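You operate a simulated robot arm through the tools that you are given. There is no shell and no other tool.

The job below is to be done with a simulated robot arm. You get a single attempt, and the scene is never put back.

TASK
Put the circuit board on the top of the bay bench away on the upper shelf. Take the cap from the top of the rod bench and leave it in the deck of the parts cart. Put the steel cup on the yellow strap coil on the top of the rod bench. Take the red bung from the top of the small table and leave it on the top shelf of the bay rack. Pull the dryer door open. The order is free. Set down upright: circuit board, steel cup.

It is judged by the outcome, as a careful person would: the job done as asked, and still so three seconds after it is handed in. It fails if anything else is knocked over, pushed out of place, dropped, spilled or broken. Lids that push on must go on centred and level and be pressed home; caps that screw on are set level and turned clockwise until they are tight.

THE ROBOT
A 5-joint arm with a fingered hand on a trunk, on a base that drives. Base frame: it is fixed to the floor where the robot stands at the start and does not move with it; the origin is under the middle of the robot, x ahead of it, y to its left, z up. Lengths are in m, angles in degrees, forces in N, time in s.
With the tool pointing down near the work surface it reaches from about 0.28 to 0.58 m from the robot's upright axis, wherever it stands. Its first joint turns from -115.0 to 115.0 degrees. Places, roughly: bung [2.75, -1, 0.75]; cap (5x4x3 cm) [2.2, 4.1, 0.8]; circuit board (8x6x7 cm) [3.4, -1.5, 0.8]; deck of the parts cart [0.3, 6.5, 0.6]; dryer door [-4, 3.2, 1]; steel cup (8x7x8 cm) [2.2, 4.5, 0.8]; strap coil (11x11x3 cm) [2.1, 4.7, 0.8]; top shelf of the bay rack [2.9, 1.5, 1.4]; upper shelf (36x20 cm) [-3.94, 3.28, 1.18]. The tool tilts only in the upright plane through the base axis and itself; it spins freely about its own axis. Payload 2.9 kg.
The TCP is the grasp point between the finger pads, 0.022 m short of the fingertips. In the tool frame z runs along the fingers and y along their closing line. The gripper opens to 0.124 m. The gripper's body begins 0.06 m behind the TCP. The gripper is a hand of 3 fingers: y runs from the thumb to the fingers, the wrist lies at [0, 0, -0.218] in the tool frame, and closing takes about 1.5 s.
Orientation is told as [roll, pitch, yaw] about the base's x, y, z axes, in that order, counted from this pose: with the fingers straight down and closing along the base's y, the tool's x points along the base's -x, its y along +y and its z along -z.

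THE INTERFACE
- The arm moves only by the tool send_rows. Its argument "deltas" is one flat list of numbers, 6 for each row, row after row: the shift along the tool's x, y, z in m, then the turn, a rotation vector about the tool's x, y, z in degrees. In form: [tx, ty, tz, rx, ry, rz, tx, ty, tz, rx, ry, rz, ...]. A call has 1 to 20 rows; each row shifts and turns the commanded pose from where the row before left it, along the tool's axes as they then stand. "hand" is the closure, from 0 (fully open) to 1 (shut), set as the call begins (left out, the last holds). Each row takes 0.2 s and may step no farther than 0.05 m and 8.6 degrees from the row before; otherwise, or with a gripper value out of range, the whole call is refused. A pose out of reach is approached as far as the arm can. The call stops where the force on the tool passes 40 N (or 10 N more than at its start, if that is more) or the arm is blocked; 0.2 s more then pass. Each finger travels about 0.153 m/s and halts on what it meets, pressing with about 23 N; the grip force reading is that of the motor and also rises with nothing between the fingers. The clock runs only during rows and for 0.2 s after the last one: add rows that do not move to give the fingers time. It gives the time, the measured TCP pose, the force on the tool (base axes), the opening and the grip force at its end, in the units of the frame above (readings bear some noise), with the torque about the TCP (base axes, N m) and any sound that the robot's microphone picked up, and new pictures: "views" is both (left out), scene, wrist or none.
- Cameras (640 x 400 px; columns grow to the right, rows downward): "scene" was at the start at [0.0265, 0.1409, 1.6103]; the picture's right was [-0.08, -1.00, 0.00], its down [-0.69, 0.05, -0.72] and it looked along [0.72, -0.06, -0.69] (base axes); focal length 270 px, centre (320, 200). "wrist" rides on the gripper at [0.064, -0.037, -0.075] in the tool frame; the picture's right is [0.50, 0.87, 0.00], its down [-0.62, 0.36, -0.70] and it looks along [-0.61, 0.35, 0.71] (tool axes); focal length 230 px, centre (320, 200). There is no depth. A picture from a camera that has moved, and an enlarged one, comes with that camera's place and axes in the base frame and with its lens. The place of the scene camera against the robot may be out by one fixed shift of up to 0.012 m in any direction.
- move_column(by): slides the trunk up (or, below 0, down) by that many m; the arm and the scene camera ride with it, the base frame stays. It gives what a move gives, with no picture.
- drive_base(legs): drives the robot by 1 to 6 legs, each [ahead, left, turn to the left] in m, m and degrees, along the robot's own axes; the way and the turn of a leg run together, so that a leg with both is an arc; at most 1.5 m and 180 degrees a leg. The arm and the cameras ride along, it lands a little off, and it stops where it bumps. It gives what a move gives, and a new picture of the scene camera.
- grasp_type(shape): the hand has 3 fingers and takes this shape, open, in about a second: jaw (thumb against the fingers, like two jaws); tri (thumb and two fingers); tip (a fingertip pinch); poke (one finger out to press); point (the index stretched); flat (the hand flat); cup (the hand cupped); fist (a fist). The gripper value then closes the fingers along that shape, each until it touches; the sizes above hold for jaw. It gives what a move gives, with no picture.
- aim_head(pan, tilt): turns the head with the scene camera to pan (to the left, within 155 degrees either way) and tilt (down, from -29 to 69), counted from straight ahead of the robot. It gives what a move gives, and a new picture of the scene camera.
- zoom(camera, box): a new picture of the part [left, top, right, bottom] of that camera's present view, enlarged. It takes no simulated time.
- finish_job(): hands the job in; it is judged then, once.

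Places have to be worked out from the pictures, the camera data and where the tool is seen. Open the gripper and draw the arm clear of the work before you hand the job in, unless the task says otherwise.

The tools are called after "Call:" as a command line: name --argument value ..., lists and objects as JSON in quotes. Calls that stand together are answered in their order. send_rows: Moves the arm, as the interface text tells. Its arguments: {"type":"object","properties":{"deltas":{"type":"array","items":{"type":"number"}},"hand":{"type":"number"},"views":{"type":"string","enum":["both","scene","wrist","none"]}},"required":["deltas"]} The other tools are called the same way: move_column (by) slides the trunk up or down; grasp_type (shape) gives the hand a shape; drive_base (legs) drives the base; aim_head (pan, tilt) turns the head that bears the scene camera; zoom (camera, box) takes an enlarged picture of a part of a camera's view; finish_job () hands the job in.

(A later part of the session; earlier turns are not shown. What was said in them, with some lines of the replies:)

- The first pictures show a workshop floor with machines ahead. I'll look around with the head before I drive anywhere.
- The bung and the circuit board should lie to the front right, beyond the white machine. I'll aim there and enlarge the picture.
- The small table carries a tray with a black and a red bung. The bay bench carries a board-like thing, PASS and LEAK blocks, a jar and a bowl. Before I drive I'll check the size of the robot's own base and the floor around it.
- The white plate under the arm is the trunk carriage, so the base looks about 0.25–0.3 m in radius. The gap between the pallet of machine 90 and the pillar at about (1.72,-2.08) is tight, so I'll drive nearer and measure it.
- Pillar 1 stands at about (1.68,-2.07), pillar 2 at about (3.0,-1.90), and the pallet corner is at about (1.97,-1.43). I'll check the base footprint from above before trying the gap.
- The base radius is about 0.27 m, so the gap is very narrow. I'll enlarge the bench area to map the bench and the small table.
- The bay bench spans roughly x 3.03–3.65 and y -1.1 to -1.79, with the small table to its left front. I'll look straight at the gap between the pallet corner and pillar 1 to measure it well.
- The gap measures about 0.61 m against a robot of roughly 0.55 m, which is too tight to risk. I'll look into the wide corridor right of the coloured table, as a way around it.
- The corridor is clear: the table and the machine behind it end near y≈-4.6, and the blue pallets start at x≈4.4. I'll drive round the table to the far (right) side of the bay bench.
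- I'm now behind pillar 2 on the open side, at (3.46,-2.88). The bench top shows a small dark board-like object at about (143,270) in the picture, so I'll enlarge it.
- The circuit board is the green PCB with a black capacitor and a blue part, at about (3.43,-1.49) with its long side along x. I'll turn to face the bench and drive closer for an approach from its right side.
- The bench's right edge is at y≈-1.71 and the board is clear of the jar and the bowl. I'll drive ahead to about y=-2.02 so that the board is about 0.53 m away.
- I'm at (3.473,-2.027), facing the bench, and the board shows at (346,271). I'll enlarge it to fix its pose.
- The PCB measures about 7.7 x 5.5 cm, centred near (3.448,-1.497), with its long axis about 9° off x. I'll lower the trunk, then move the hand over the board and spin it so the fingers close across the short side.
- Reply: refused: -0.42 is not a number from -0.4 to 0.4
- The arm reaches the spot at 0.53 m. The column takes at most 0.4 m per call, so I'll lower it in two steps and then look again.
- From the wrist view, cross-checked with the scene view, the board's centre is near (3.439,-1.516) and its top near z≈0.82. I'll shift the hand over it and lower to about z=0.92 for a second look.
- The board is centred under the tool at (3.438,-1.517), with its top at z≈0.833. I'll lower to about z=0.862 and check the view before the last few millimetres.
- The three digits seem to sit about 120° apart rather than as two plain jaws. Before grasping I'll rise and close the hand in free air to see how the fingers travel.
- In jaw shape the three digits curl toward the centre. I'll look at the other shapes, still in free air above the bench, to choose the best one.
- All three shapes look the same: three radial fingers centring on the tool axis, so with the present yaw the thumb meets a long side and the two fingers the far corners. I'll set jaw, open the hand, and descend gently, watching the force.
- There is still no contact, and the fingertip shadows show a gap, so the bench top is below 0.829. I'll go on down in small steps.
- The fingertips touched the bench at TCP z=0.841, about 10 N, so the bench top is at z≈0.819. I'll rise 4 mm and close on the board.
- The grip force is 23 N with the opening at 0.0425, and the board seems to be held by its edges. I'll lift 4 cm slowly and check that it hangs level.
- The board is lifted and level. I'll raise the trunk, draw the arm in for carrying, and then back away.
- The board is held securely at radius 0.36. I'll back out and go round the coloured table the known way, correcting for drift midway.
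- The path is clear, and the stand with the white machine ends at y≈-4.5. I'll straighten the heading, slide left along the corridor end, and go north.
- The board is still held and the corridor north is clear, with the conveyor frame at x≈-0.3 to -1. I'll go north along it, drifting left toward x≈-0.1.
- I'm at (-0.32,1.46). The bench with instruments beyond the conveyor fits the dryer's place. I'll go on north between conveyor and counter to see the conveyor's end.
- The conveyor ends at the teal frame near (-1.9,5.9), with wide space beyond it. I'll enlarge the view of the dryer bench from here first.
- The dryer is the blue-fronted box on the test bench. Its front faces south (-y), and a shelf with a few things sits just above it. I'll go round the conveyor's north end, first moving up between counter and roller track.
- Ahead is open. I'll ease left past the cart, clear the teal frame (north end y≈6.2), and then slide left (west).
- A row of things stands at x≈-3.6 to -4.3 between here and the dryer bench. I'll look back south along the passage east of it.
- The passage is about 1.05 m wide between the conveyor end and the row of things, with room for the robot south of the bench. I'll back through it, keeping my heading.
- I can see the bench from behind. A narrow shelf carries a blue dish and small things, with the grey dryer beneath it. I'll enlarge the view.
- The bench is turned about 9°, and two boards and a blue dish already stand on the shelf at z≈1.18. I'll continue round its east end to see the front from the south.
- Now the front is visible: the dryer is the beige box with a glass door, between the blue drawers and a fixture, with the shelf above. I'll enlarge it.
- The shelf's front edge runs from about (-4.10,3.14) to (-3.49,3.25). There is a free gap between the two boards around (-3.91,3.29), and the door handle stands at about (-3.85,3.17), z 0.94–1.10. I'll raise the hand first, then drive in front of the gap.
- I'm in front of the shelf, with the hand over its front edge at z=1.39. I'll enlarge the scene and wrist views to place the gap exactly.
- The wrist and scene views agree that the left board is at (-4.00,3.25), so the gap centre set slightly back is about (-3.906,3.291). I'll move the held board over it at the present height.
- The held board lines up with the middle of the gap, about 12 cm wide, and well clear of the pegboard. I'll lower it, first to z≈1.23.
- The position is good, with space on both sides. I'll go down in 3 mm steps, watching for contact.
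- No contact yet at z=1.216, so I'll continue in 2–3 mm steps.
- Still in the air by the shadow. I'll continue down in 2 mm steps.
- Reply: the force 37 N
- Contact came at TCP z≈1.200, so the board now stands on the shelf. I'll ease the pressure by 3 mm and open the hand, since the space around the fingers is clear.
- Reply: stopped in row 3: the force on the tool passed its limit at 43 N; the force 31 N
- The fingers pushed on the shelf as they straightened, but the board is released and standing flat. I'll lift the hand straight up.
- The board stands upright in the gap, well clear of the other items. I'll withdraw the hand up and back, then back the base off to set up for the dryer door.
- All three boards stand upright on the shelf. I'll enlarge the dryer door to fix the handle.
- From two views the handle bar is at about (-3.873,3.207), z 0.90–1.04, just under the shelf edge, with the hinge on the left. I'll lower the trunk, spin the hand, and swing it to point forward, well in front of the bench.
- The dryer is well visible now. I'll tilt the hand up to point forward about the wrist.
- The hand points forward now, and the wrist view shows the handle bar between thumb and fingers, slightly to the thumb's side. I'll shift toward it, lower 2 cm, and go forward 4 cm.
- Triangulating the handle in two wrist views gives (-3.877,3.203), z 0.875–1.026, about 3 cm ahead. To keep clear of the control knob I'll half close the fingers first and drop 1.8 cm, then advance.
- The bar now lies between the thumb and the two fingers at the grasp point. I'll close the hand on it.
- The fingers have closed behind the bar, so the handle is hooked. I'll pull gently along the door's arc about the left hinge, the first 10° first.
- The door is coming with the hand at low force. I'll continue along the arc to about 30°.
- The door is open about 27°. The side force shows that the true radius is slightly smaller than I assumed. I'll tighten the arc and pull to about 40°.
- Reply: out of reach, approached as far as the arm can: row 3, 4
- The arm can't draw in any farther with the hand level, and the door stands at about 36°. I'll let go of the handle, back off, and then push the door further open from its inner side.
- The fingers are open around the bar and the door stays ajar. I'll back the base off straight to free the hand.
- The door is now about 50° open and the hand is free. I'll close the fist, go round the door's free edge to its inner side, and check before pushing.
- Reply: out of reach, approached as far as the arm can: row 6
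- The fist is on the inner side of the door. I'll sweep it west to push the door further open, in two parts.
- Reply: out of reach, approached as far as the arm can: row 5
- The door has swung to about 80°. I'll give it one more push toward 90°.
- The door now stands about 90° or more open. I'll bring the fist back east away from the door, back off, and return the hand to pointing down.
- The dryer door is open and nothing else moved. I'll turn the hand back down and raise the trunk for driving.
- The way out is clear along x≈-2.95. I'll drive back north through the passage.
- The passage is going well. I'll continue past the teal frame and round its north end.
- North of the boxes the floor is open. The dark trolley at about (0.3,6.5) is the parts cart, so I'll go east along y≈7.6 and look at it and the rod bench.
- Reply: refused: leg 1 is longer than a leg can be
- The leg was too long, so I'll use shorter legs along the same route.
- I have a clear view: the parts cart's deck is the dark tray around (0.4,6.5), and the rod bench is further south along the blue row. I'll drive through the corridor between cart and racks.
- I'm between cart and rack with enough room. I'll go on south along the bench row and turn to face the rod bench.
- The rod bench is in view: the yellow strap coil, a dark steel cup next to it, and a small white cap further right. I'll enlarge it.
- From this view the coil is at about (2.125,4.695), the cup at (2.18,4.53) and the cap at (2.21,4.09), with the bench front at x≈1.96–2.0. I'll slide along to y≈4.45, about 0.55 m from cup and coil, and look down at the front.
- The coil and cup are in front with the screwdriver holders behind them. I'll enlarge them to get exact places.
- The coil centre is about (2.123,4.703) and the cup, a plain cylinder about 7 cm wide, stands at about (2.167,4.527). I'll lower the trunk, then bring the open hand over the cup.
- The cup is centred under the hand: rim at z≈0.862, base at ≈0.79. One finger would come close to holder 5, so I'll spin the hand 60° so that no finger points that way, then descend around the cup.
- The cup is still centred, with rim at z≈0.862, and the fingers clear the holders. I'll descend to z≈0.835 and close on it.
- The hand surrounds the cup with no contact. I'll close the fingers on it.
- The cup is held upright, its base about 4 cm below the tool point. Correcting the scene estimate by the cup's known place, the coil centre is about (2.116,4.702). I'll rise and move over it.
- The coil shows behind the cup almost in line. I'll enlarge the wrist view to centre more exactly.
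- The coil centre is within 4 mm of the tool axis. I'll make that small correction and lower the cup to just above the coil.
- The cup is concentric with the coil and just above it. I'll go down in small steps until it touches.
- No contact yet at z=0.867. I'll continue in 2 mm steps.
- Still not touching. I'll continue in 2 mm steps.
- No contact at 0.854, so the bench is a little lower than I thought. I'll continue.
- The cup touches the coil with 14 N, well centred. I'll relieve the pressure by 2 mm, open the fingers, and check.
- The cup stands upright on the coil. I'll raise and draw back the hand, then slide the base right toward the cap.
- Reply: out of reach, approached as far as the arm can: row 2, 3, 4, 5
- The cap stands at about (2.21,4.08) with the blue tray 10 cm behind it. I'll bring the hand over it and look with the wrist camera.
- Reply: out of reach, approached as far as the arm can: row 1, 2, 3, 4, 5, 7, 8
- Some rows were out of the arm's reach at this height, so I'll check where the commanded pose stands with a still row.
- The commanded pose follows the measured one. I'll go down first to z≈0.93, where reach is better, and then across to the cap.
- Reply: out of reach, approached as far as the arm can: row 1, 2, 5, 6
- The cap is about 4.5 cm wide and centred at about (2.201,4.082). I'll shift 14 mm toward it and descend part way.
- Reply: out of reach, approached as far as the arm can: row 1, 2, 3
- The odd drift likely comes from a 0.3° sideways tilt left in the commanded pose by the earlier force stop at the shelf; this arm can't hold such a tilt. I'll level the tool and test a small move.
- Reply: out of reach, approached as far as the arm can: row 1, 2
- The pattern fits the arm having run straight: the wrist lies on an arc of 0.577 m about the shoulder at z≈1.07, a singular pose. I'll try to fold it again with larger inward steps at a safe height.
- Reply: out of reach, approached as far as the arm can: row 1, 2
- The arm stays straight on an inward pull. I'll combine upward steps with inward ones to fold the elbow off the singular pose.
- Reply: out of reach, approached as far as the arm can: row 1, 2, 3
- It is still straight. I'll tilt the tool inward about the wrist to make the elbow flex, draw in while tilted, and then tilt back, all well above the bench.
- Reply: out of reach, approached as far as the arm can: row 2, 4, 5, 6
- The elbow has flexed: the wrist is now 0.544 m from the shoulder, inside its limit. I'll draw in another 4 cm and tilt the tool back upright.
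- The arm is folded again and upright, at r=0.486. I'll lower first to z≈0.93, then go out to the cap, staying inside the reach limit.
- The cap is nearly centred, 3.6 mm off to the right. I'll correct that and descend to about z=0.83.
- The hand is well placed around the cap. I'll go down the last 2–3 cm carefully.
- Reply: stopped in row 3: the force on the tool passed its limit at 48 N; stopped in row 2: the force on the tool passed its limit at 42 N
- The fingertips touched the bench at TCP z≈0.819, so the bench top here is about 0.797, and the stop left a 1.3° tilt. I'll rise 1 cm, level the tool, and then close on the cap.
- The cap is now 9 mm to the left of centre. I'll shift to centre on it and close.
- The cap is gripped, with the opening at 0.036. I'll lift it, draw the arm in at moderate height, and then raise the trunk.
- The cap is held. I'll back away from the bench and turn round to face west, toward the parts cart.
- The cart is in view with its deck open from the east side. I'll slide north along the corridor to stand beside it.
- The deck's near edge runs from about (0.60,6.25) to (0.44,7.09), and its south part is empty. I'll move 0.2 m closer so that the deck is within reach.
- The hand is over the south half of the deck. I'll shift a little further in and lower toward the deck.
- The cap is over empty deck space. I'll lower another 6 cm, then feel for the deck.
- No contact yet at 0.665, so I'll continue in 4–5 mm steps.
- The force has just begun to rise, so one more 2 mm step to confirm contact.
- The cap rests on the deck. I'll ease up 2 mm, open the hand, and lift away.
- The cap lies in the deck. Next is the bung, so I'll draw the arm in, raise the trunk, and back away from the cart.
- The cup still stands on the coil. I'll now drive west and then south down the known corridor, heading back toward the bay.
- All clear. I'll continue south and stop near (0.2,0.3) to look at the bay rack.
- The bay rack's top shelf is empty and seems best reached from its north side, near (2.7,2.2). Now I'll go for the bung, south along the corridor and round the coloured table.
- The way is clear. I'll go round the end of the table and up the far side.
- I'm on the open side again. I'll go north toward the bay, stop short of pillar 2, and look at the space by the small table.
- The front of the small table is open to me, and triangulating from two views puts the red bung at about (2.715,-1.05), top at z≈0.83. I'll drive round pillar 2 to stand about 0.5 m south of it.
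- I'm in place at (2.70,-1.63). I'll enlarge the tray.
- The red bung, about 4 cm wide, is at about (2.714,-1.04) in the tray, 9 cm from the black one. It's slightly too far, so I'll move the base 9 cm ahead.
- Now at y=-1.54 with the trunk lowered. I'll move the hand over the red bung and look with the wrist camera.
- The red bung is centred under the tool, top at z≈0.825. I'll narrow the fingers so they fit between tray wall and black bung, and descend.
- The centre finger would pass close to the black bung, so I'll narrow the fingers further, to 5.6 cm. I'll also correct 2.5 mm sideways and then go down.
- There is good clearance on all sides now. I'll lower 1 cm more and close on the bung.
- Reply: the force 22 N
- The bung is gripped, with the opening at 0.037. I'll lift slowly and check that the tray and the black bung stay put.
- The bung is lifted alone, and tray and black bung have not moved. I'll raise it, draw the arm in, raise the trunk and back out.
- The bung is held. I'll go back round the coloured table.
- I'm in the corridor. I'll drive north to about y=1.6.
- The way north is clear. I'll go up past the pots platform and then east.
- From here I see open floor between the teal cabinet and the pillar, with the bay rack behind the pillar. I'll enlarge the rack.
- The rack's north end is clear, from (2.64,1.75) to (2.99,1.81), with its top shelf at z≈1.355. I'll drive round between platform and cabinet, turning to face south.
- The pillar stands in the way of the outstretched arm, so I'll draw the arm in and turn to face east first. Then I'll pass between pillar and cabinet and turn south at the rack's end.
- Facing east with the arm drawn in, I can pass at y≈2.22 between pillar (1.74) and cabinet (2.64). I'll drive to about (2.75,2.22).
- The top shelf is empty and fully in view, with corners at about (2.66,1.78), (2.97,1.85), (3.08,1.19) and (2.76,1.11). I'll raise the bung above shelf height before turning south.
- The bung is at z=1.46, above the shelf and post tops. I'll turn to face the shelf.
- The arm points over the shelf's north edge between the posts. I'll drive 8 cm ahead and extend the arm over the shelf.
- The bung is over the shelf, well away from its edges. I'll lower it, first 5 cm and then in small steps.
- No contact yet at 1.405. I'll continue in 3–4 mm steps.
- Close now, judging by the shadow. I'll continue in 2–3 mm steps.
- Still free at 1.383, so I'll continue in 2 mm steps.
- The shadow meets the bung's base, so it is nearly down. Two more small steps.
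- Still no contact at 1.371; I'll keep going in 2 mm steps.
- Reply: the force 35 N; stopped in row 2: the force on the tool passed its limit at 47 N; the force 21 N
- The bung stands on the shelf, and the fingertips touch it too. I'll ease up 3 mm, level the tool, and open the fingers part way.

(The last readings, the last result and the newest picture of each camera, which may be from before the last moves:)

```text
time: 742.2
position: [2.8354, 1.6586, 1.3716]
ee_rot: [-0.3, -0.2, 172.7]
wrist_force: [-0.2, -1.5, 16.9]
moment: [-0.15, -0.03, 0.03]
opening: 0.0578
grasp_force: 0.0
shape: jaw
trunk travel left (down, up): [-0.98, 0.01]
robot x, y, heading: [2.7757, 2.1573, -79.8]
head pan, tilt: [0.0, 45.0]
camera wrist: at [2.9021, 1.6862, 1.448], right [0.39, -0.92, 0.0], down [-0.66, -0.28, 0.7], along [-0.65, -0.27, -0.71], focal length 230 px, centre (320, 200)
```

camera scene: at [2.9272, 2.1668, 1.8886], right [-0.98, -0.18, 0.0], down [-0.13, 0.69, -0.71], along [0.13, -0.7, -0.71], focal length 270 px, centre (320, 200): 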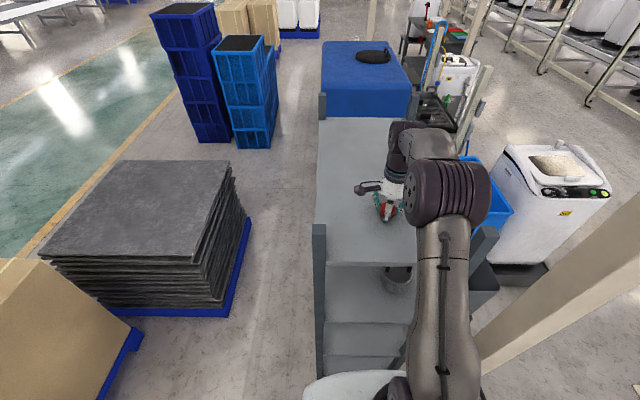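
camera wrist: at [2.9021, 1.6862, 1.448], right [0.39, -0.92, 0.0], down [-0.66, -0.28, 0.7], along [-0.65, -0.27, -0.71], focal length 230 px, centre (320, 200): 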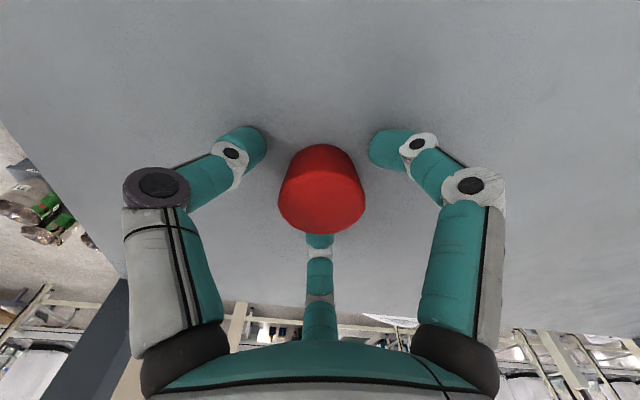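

The bung is released and standing. I'll lift the hand straight up, then open it fully.

Call:
send_rows --deltas '[0, 0, -0.005, 0, 0, 0, 0, 0, -0.015, 0, 0, 0, 0, 0, -0.03, 0, 0, 0, 0, 0, -0.03, 0, 0, 0, 0, 0, 0, 0, 0, 0]' --hand 0.5 --views "both"

Call:
zoom --camera "scene" --box '[320, 120, 480, 220]'

```text
time: 743.4
position: [2.8347, 1.658, 1.4514]
ee_rot: [-0.6, -0.1, 172.7]
wrist_force: [-0.3, -0.1, 0.5]
moment: [-0.01, 0.03, 0.03]
opening: 0.0616
grasp_force: 0.1
shape: jaw
trunk travel left (down, up): [-0.98, 0.01]
robot x, y, heading: [2.7784, 2.1559, -79.7]
head pan, tilt: [0.0, 45.0]
camera scene: at [2.9272, 2.162, 1.8889], right [-0.98, -0.18, 0.0], down [-0.13, 0.7, -0.71], along [0.13, -0.7, -0.71], focal length 270 px, centre (320, 200)
camera wrist: at [2.902, 1.6843, 1.5283], right [0.39, -0.92, -0.01], down [-0.66, -0.28, 0.7], along [-0.65, -0.26, -0.71], focal length 230 px, centre (320, 200)
```

scene: 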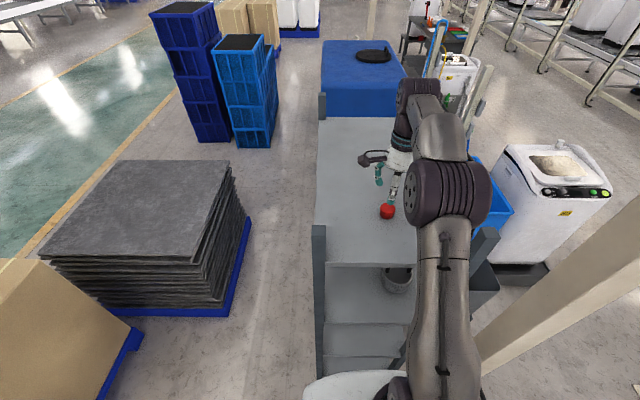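
wrist: 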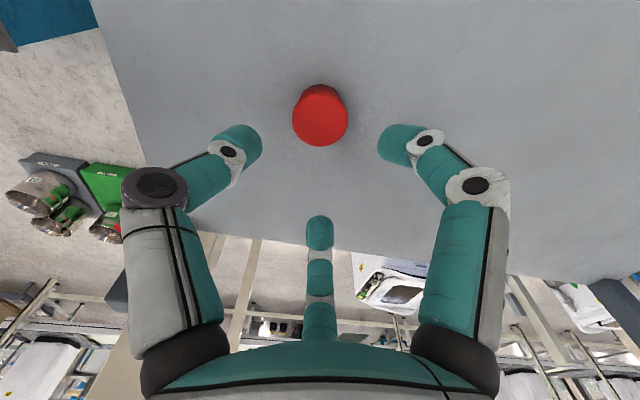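

```text
4.00 times, centred on (400, 170) of scene
camera zoom: at [2.9272, 2.162, 1.8889], right [-0.98, -0.18, 0.0], down [-0.13, 0.7, -0.71], along [0.13, -0.7, -0.71], focal length 1080 px, centre (0, 320)
```

zoom: 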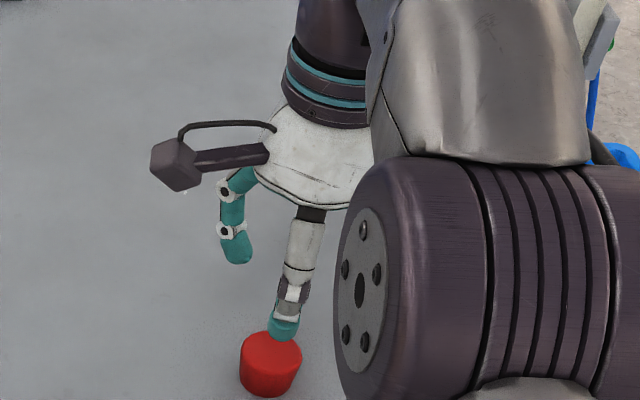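

The red bung stands upright on the top shelf. I'll open the hand and draw the arm back clear of the rack.

Call:
send_rows --deltas '[-0.0102, -0.0403, 0, 0, 0, 0, -0.0102, -0.0403, 0, 0, 0, 0, -0.0102, -0.0403, 0, 0, 0, 0, -0.0102, -0.0403, 0, 0, 0, 0, 0, 0, 0, 0, 0, 0]' --hand 0 --views "none"

Call:
drive_base --legs '[[-0.09, 0, 0]]'

Call:
zoom --camera "scene" --box '[280, 80, 520, 230]'

```text
time: 744.6
position: [2.8136, 1.8201, 1.4513]
ee_rot: [-0.5, -0.1, 172.7]
wrist_force: [0.0, -1.2, -0.1]
moment: [0.02, -0.03, -0.04]
opening: 0.124
grasp_force: 0.1
shape: jaw
trunk travel left (down, up): [-0.98, 0.01]
robot x, y, heading: [2.7772, 2.1564, -79.8]
head pan, tilt: [0.0, 45.0]
```

```text
time: 745.8
position: [2.7972, 1.9081, 1.4515]
ee_rot: [-0.5, 0.0, 172.7]
wrist_force: [0.3, -0.3, 0.3]
moment: [0.03, 0.03, -0.01]
opening: 0.1239
grasp_force: 0.0
shape: jaw
trunk travel left (down, up): [-0.98, 0.01]
robot x, y, heading: [2.759, 2.2472, -79.8]
head pan, tilt: [0.0, 45.0]
camera scene: at [2.9115, 2.2489, 1.8888], right [-0.98, -0.18, 0.0], down [-0.13, 0.7, -0.71], along [0.13, -0.69, -0.71], focal length 270 px, centre (320, 200)
```

scene: 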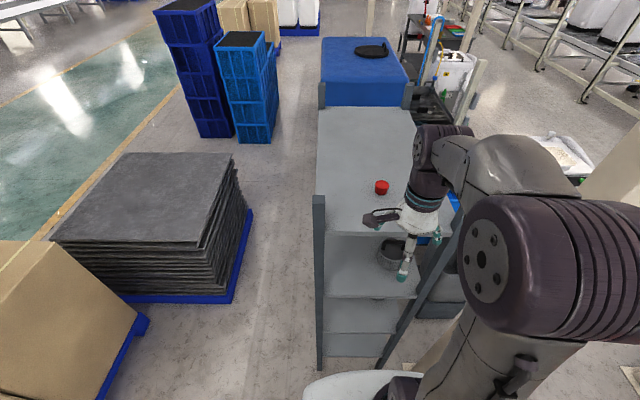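

```text
2.67 times, centred on (400, 155) of scene
camera zoom: at [2.9115, 2.2489, 1.8888], right [-0.98, -0.18, 0.0], down [-0.13, 0.7, -0.71], along [0.13, -0.69, -0.71], focal length 720 px, centre (107, 320)
```

zoom: 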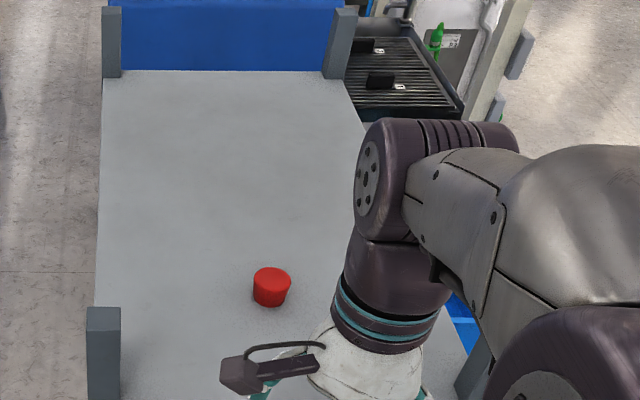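

The bung stands safely and the arm is clear. As a last check I'll look across at the dryer and the rod bench from here.

Call:
aim_head --pan -108 --tilt 10

Call:
zoom --camera "scene" --box '[260, 150, 380, 225]'

Call:
aim_head --pan -155 --tilt 25

Call:
zoom --camera "scene" --box '[400, 130, 640, 280]'

```text
time: 747.6
position: [2.797, 1.9132, 1.4511]
ee_rot: [-0.5, 0.0, 172.7]
wrist_force: [0.2, -0.3, -0.4]
moment: [0.02, -0.01, 0.0]
opening: 0.1239
grasp_force: 0.0
shape: jaw
trunk travel left (down, up): [-0.98, 0.01]
robot x, y, heading: [2.7595, 2.2448, -79.7]
head pan, tilt: [-108.0, 10.0]
camera scene: at [2.8042, 2.3448, 1.9438], right [0.13, 0.99, 0.0], down [0.17, -0.02, -0.98], along [-0.98, 0.13, -0.17], focal length 270 px, centre (320, 200)
```

scene: 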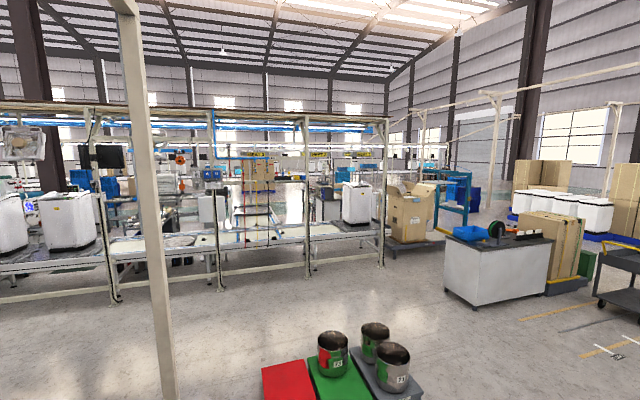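

```text
5.33 times, centred on (320, 188) of scene
camera zoom: at [2.8042, 2.3448, 1.9438], right [0.13, 0.99, 0.0], down [0.17, -0.02, -0.98], along [-0.98, 0.13, -0.17], focal length 1441 px, centre (320, 267)
```

zoom: 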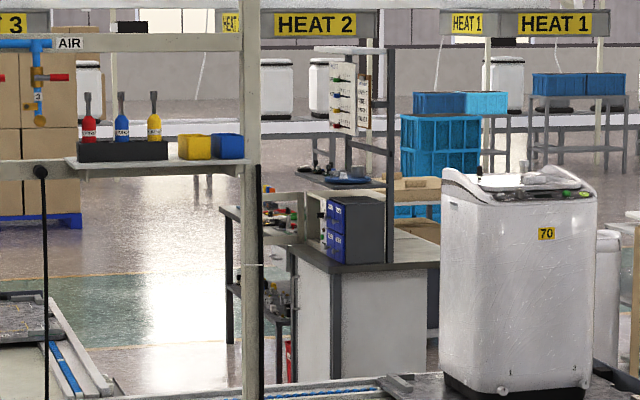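

```text
time: 748.8
position: [2.7977, 1.9107, 1.4528]
ee_rot: [-0.5, -0.1, 172.6]
wrist_force: [-0.6, 0.0, 0.1]
moment: [-0.01, 0.0, 0.03]
opening: 0.1241
grasp_force: 0.0
shape: jaw
trunk travel left (down, up): [-0.98, 0.01]
robot x, y, heading: [2.7588, 2.2426, -79.7]
head pan, tilt: [-154.7, 25.0]
camera scene: at [2.8426, 2.407, 1.9195], right [0.81, 0.58, 0.0], down [0.25, -0.34, -0.91], along [-0.53, 0.74, -0.42], focal length 270 px, centre (320, 200)
```

scene: 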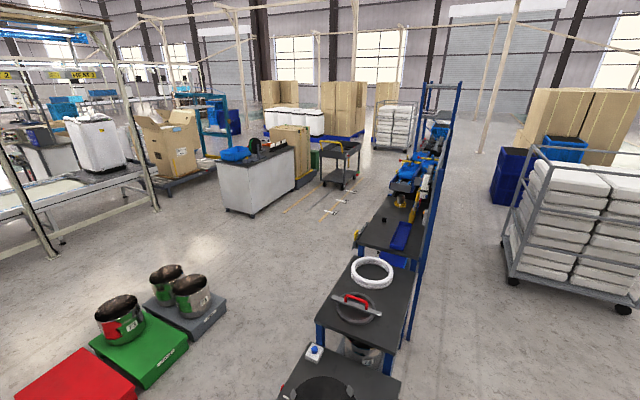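

```text
2.67 times, centred on (520, 205) of scene
camera zoom: at [2.8426, 2.407, 1.9195], right [0.81, 0.58, 0.0], down [0.25, -0.34, -0.91], along [-0.53, 0.74, -0.42], focal length 720 px, centre (-213, 187)
```

zoom: 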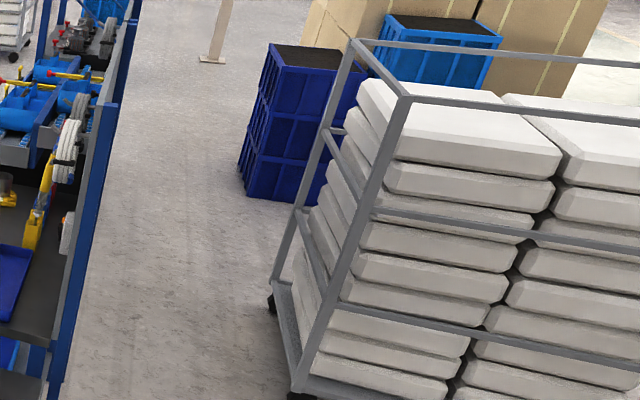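

The dryer door can be seen standing open across the hall. One last look at the cup on the coil.

Call:
zoom --camera "scene" --box '[350, 160, 446, 220]'

```text
6.67 times, centred on (398, 190) of scene
camera zoom: at [2.8426, 2.407, 1.9195], right [0.81, 0.58, 0.0], down [0.25, -0.34, -0.91], along [-0.53, 0.74, -0.42], focal length 1801 px, centre (-200, 267)
```

zoom: 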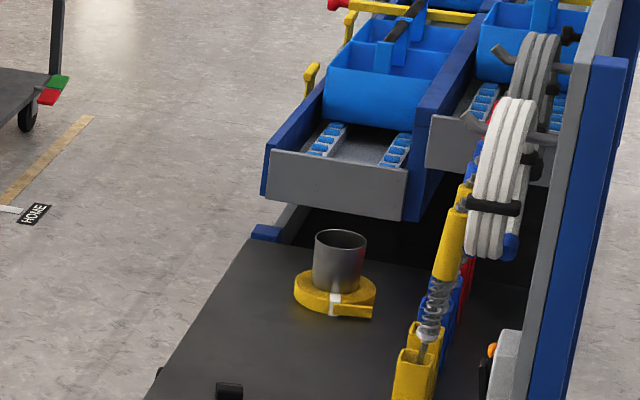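

The cup stands upright on the coil. The board is on the upper shelf, the cap in the cart's deck, the bung on the rack and the dryer door open. The hand is open and clear, so I'm handing the job in.

Call:
finish_job

```text
The job is handed in.
```

All five tasks are done and the job is handed in:

- **Circuit board:** it stands upright on the upper shelf, in the gap between the two boards already there. I last saw it just before opening the dryer.
- **Cap:** it is in the south part of the parts cart's deck. I saw it there after setting it down.
- **Steel cup:** it stands upright and centred on the yellow strap coil. I checked it again just before handing in.
- **Red bung:** it stands on the top shelf of the bay rack, well away from the edges. The black bung and the tray stayed where they were.
- **Dryer door:** I pulled it open by the handle, then pushed it from the inside to about 90° or a little more. I could see it from across the hall before handing in.

I saw nothing else knocked over or moved. The board, cap and bung each pressed briefly on the surface below as I set them down or picked them up, at most about 48 N, with no visible effect.

The hand is open, and the arm is drawn back from the rack.
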